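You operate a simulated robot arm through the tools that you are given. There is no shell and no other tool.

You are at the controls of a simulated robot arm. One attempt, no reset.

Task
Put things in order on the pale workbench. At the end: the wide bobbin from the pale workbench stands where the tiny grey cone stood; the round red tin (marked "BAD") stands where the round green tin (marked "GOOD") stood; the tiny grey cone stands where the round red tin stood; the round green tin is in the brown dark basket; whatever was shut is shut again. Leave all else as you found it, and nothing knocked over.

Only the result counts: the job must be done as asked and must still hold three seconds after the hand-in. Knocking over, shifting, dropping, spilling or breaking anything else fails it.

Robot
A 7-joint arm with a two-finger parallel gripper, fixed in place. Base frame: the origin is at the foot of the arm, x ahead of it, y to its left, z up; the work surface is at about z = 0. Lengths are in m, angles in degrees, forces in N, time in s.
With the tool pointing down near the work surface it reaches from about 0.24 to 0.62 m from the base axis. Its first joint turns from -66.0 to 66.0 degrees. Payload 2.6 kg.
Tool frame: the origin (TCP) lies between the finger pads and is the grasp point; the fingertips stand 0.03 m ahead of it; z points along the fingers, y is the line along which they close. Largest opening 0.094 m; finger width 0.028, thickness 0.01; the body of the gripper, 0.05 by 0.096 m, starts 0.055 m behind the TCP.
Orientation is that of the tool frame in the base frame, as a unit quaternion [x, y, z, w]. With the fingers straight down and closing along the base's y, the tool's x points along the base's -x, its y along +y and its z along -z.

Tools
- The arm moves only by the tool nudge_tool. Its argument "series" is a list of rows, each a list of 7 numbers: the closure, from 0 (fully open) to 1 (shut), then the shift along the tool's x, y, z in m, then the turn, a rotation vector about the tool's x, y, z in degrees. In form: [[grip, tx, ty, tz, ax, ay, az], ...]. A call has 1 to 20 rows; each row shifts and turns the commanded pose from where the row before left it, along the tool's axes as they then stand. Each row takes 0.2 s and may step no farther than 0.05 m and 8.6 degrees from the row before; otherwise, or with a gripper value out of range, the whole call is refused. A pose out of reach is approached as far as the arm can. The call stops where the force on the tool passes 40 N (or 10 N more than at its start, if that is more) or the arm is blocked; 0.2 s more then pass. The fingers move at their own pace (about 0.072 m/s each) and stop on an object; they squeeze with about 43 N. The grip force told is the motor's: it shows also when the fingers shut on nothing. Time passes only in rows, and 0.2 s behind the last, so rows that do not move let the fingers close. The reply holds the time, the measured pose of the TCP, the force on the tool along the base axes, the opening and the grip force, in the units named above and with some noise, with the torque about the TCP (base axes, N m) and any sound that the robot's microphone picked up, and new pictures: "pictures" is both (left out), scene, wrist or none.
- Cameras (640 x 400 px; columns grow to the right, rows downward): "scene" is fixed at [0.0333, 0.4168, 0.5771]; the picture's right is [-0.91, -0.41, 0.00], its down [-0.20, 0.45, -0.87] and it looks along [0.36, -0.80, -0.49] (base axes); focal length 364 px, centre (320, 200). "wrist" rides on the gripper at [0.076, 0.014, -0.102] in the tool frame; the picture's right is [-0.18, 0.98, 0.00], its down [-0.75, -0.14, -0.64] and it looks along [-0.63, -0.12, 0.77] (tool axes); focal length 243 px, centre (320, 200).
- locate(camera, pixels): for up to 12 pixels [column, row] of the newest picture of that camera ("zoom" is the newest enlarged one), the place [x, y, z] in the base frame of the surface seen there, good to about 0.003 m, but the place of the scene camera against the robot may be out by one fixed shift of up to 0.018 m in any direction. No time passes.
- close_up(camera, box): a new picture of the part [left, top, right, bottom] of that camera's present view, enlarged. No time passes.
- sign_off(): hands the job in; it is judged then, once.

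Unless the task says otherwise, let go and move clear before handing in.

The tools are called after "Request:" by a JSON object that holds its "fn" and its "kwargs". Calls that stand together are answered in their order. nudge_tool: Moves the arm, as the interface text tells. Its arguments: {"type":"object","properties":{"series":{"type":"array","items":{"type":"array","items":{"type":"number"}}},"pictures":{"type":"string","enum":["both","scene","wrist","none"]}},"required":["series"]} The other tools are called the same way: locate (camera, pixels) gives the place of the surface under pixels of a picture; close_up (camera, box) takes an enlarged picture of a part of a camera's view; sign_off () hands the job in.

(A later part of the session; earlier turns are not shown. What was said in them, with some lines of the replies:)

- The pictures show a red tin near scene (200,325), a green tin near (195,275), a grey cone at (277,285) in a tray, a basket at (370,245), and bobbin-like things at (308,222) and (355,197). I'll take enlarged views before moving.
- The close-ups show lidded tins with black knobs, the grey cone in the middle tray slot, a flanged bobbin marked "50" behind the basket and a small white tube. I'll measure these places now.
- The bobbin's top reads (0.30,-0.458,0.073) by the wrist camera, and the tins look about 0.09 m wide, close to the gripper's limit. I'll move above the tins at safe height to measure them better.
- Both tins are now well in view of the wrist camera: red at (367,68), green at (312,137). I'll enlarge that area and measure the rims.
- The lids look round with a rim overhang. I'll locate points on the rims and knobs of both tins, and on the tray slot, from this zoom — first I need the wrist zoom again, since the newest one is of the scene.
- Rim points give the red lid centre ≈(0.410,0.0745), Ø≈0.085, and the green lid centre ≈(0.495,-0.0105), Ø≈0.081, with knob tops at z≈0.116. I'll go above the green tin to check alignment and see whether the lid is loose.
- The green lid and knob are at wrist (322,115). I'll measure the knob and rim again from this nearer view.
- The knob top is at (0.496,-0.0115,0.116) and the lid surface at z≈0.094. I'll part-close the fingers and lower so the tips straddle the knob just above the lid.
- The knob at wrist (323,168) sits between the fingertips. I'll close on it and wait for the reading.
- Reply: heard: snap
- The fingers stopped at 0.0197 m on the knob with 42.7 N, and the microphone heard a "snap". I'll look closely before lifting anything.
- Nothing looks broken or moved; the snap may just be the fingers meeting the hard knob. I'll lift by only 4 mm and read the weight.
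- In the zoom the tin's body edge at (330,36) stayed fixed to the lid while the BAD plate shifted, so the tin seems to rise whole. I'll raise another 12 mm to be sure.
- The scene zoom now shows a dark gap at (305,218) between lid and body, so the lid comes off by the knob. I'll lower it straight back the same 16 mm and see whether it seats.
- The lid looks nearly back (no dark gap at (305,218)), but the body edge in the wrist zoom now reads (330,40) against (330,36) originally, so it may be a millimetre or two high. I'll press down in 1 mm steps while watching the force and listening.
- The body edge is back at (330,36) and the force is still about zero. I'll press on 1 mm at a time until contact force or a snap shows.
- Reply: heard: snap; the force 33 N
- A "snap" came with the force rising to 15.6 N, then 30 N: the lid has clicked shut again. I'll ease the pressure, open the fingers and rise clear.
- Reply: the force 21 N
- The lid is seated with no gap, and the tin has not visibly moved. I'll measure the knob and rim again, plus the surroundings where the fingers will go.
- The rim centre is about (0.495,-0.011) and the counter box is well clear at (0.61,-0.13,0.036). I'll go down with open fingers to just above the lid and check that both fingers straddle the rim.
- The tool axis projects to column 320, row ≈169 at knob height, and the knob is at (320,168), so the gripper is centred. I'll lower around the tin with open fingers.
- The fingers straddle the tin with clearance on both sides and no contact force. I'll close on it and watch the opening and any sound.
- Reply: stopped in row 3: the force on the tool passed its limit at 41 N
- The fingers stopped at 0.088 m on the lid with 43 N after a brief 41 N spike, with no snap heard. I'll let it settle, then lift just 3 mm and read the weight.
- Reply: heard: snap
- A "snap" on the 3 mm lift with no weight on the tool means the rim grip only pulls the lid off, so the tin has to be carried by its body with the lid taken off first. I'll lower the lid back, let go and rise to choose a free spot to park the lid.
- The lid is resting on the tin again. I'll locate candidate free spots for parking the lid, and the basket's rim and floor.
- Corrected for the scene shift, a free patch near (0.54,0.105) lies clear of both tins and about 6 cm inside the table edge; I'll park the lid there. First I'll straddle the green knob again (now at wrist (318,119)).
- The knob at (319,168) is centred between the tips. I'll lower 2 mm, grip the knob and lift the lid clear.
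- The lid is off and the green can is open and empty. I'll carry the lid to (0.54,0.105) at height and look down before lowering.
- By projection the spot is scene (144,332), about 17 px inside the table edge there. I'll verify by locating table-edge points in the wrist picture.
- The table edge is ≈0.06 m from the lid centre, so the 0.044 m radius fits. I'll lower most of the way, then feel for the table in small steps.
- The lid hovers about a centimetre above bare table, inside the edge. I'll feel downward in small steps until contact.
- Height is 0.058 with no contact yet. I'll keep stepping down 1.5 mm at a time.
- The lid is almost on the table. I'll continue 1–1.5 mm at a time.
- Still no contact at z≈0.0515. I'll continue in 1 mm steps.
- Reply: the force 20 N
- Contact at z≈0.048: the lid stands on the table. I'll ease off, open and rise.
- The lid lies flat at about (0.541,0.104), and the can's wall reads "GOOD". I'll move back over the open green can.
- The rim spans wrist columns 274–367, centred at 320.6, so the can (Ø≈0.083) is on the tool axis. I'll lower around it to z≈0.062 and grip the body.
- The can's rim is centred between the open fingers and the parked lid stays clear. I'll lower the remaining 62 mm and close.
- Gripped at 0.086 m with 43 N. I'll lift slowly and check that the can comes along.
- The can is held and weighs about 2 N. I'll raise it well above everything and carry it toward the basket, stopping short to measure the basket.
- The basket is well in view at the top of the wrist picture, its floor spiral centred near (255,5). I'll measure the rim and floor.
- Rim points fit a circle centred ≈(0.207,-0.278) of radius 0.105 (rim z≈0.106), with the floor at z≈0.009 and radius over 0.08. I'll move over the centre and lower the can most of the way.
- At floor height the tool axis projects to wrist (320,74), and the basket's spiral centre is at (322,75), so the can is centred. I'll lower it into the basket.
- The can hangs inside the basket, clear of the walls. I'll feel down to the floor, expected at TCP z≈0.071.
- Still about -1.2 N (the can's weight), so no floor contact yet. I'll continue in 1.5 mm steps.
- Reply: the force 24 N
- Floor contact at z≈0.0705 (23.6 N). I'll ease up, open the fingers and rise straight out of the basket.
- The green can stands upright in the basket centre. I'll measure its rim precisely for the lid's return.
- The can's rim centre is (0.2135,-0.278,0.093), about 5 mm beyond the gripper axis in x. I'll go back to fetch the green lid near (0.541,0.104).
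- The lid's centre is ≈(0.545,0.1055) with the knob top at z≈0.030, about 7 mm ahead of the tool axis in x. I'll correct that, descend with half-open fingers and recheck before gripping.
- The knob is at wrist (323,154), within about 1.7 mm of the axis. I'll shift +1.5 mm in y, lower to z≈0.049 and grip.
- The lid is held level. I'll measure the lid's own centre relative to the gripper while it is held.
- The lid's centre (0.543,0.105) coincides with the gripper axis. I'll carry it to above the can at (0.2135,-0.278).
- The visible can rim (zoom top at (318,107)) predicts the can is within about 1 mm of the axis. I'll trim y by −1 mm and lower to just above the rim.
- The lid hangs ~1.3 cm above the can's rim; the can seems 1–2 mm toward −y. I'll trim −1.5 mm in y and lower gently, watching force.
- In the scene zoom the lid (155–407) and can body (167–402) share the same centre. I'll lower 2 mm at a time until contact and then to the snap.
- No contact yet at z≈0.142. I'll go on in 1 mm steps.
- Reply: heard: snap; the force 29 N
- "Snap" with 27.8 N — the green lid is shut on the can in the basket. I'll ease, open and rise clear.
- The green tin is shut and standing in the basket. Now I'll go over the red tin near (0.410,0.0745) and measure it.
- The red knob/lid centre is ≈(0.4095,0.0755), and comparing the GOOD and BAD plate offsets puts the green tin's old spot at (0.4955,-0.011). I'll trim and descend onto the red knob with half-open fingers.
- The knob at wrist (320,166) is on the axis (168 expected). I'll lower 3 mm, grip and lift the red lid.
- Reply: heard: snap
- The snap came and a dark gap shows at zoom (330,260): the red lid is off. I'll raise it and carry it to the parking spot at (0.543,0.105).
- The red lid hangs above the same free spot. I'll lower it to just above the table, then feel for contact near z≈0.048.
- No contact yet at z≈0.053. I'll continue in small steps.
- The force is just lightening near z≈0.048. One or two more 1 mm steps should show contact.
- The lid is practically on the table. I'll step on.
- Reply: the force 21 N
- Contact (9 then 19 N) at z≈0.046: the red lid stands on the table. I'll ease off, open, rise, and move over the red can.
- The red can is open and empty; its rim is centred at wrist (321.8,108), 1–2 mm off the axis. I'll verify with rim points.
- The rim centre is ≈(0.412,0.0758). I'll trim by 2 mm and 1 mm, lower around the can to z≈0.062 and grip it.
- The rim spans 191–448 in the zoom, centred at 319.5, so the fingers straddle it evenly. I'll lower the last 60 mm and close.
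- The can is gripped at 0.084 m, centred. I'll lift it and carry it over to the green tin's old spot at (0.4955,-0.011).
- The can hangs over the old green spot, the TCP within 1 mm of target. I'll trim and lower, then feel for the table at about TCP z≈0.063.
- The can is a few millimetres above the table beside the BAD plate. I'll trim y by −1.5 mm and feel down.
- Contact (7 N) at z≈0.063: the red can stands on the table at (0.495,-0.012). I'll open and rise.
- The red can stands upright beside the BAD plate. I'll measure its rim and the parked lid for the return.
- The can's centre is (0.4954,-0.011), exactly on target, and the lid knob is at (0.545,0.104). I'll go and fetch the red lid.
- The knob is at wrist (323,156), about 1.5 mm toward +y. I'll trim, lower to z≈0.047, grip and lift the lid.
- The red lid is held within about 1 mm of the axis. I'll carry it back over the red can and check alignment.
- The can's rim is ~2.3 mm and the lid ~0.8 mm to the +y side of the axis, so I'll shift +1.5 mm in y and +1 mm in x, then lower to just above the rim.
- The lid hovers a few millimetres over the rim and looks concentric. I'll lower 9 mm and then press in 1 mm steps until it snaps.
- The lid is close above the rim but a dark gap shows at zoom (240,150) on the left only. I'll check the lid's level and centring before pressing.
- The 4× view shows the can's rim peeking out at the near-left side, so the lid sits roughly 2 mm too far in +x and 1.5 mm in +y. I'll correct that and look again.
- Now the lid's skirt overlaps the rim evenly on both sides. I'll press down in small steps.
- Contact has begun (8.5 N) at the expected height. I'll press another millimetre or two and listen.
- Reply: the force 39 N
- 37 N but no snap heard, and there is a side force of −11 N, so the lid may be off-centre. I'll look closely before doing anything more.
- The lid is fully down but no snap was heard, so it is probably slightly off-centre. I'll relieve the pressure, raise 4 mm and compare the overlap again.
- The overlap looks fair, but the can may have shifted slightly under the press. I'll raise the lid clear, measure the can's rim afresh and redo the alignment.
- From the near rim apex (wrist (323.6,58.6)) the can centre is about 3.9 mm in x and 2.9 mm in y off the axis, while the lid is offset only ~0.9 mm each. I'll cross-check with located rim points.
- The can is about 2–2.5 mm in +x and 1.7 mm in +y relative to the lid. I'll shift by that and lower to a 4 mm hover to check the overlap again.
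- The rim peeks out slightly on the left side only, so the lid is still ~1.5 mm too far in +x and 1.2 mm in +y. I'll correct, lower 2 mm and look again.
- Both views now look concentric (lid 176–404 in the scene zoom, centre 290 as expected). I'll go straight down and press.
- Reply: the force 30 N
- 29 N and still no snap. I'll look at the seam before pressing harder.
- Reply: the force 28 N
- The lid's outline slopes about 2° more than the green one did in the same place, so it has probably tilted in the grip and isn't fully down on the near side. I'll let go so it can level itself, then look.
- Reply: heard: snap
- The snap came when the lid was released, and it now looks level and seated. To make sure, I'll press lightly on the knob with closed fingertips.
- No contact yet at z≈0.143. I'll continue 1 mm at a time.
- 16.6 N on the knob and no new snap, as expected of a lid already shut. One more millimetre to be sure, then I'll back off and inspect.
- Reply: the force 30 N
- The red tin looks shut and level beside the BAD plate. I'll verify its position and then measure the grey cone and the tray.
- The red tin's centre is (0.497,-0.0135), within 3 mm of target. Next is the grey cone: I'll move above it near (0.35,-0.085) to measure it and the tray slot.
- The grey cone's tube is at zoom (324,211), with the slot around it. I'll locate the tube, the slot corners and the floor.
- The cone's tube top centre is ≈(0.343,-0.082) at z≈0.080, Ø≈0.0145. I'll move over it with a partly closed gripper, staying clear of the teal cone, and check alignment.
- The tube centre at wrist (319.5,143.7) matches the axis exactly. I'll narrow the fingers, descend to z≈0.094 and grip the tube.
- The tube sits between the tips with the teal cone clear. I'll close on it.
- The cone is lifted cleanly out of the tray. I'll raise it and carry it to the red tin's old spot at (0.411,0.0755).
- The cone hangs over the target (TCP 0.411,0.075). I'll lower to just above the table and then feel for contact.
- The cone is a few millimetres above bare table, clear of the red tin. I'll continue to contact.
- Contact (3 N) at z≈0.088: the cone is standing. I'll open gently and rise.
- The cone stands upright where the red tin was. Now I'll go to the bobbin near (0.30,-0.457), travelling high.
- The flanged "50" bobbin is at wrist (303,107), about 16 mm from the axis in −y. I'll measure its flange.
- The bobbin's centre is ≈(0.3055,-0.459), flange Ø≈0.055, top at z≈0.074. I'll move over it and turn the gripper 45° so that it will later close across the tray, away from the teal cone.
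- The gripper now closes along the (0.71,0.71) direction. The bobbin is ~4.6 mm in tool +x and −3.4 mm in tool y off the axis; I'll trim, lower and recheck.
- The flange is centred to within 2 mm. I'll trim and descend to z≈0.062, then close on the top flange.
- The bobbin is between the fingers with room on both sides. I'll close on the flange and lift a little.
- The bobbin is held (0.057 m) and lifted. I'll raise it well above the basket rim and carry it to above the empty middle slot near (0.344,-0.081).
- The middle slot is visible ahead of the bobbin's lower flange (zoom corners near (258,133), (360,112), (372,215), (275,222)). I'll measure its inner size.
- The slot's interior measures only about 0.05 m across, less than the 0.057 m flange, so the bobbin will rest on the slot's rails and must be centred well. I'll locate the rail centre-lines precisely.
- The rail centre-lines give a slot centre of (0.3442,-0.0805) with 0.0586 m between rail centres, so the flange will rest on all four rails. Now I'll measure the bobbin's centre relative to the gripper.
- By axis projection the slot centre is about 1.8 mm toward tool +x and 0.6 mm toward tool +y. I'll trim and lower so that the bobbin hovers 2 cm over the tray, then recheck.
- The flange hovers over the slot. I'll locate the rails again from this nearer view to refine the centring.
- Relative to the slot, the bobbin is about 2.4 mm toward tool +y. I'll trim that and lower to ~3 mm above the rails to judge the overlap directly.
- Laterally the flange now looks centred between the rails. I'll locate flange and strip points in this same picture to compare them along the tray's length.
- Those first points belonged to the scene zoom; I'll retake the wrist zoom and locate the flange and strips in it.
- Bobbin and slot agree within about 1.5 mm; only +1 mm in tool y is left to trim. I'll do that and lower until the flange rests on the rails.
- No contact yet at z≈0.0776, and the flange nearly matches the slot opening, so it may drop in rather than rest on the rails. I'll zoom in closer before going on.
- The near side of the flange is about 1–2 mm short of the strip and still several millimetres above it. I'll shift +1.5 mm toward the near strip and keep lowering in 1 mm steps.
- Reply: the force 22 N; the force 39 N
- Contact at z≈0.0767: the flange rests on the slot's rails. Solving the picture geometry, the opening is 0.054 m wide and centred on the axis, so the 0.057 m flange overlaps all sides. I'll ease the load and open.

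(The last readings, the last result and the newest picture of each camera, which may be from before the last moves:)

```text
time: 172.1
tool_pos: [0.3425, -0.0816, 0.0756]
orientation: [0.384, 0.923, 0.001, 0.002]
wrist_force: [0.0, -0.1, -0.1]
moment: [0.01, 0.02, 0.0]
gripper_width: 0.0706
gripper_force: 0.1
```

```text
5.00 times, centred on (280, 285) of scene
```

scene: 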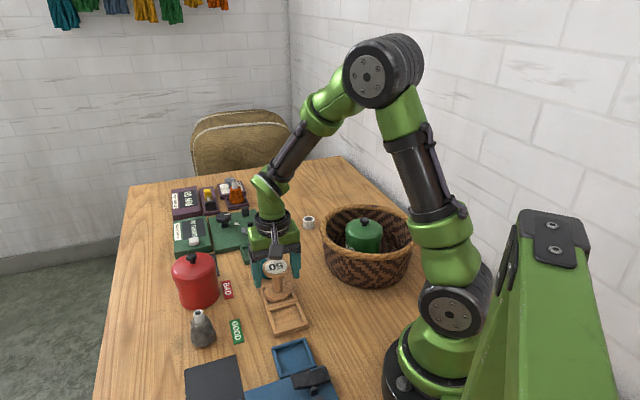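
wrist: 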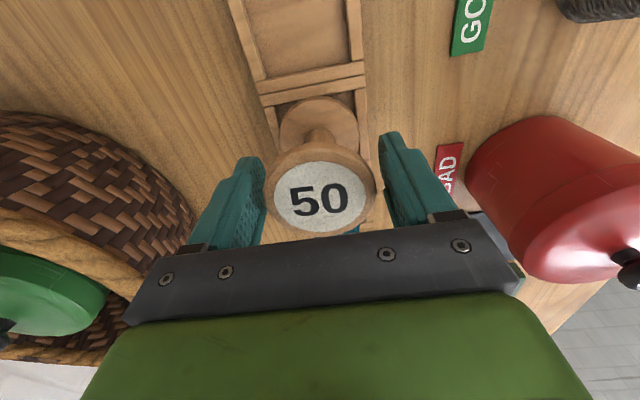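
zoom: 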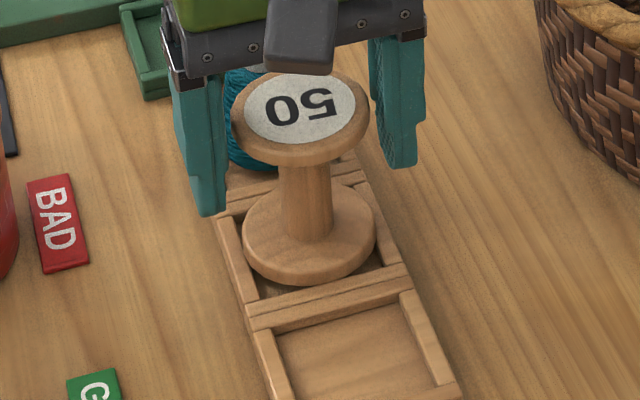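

The bobbin is released; the scene zoom suggests its top moved a little left (centre 306→300). I'll rise straight up and inspect how it stands.

Request:
{"fn": "nudge_tool", "kwargs": {"series": [[0.15, 0, 0, 0, 0, 0, 0], [0.15, 0, 0, -0.01, 0, 0, 0], [0.15, 0, 0, -0.02, 0, 0, 0], [0.15, 0, 0, -0.03, 0, 0, 0], [0.1, 0, 0, -0.04, 0, 0, 0], [0, 0, 0, -0.03, 0, 0, 0], [0, 0, 0, 0, 0, 0, 0], [0, 0, 0, 0, 0, 0, 0]]}}

Request:
{"fn": "close_up", "kwargs": {"camera": "scene", "box": [245, 235, 315, 325]}}

Request:
{"fn": "close_up", "kwargs": {"camera": "wrist", "box": [240, 20, 400, 170]}}

```text
time: 173.9
tool_pos: [0.3389, -0.0774, 0.2079]
orientation: [0.383, 0.924, 0.001, 0.003]
wrist_force: [-0.4, 0.1, -0.4]
moment: [-0.02, 0.02, 0.01]
gripper_width: 0.0941
gripper_force: 0.0
```

scene: 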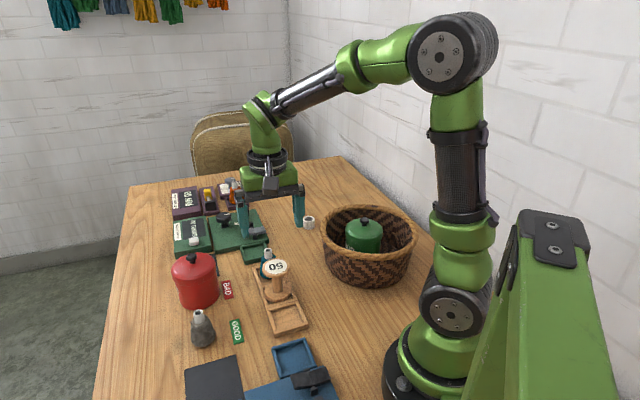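
wrist: 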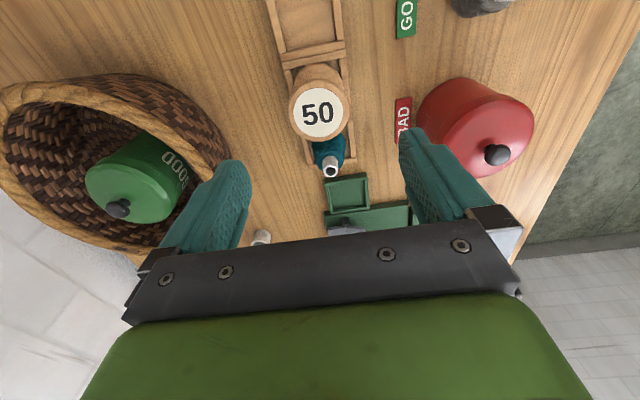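

```text
4.44 times, centred on (280, 280) of scene
```

zoom: 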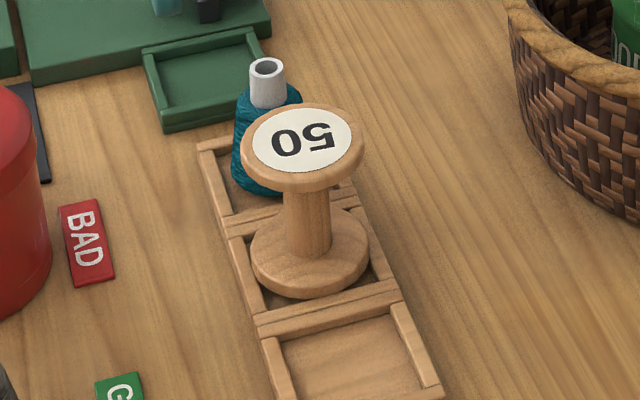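

```text
2.67 times, centred on (320, 95) of wrist
```

zoom: 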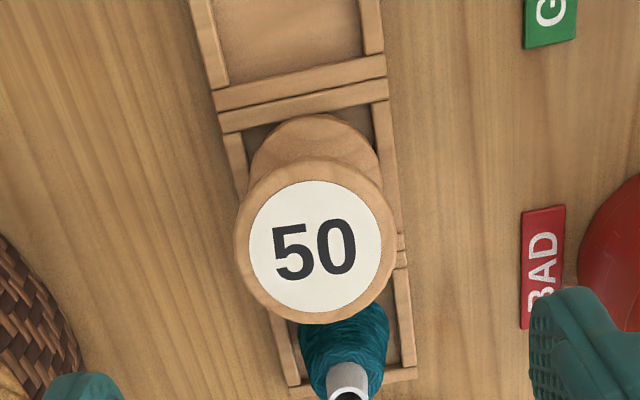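

The bobbin stands vertical on the slot (top and bottom flange centres both line up). I'll rise further clear and make a final inspection of the whole bench.

Request:
{"fn": "nudge_tool", "kwargs": {"series": [[0, 0, 0, -0.03, 0, 0, 0], [0, 0, 0, -0.04, 0, 0, 0], [0, 0, 0, -0.03, 0, 0, 0], [0, 0, 0, 0, 0, 0, 0], [0, 0, 0, 0, 0, 0, 0]]}}

Request:
{"fn": "close_up", "kwargs": {"camera": "scene", "box": [160, 220, 340, 400]}}

Request:
{"fn": "close_up", "kwargs": {"camera": "scene", "box": [150, 160, 290, 260]}}

Request:
{"fn": "close_up", "kwargs": {"camera": "scene", "box": [280, 170, 440, 300]}}

Request:
{"fn": "close_up", "kwargs": {"camera": "scene", "box": [250, 250, 310, 310]}}

```text
time: 175.1
tool_pos: [0.3396, -0.0801, 0.3055]
orientation: [0.383, 0.924, 0.001, 0.002]
wrist_force: [-1.0, -0.5, 0.1]
moment: [-0.01, -0.03, 0.0]
gripper_width: 0.094
gripper_force: 0.0
```

scene: 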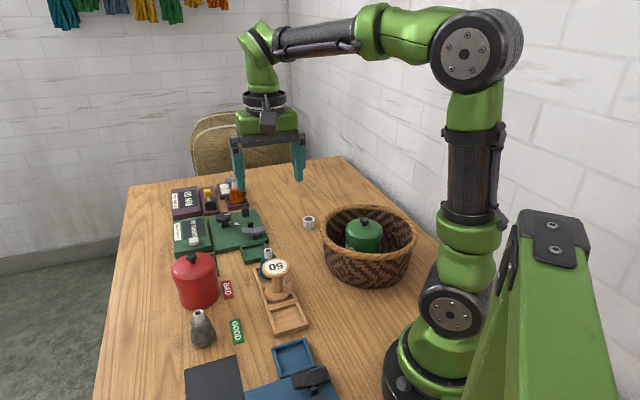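
wrist: 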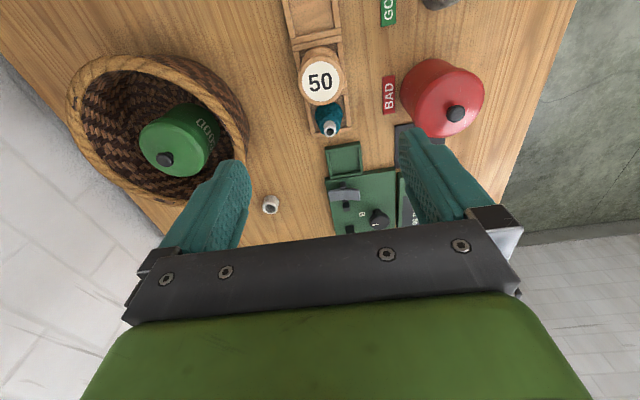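

```text
2.22 times, centred on (250, 310) of scene
```

zoom: 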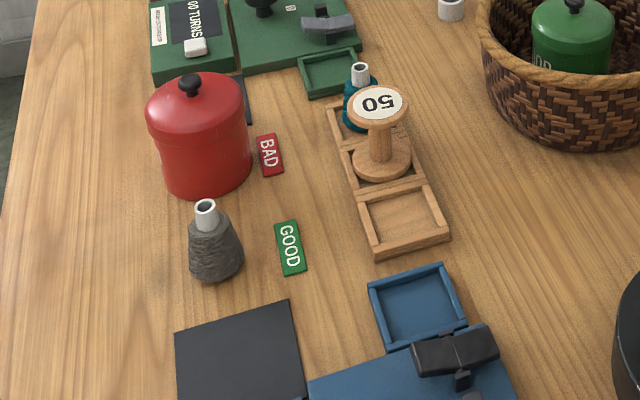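

```text
4.00 times, centred on (220, 210) of scene
```

zoom: 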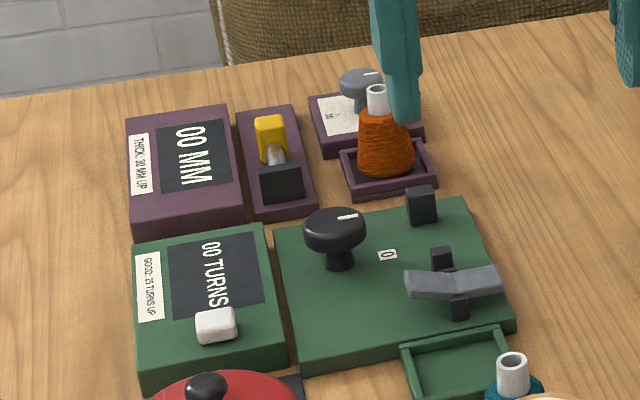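

```text
3.08 times, centred on (360, 235) of scene
```

zoom: 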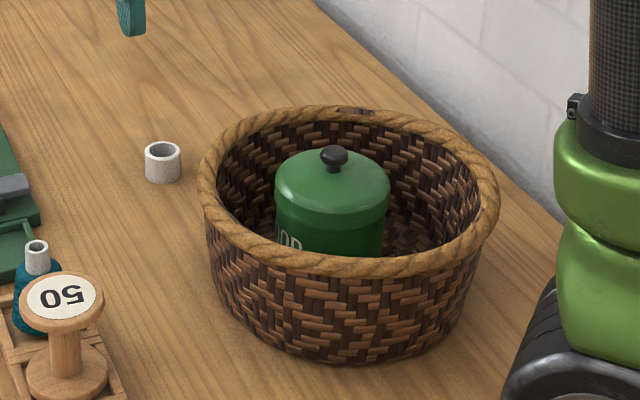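

```text
6.67 times, centred on (280, 280) of scene
```

zoom: 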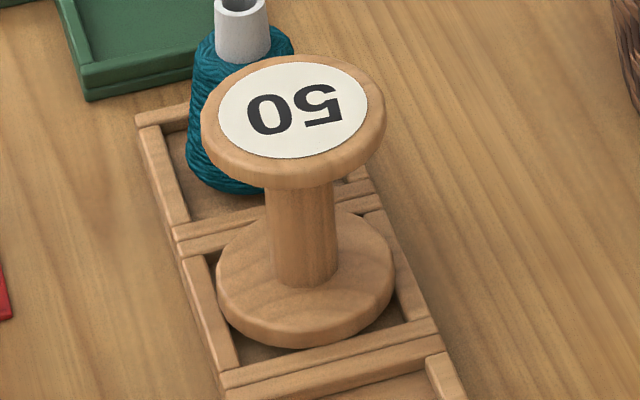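

All the parts of the task check out in the final views:
- The green tin is in the basket and the red tin stands beside the BAD plate. Both lids are shut, and each closing snap was heard.
- The grey cone stands upright on the red tin's old spot.
- The "50" bobbin stands upright on the middle tray slot.

The other objects look the same as in the first pictures, and the gripper is open and well clear, so I'm handing in.

Request:
{"fn": "sign_off", "kwargs": {}}

```text
The job is handed in.
```

I've handed the job in. My last pictures showed everything where you asked, nothing knocked over, and the other objects unmoved as far as I could see. The grading result has not come back.

- **Green tin:** it stands in the brown dark basket with its lid shut.
- **Red tin:** it stands where the green tin stood, within about 3 mm, with its lid shut. The lid did not click when I pressed it on. It clicked when I let go of it, and pressing the knob again with about 28 N brought no further click, so I take it as shut.
- **Grey cone:** it stands upright where the red tin stood, within about 2 mm.
- **Bobbin:** I took the flanged bobbin marked "50" to be the wide one. It stands upright at the cone's old place in the tray, within about 3 mm. Its flange (about 57 mm) is wider than the slot (about 54 mm), so it rests on the slot's rails, a little higher than the cone's base was.

I took both lids off along the way because they come off when lifted, so I carried the tins by their bodies and put the lids back on. Both tins were empty.
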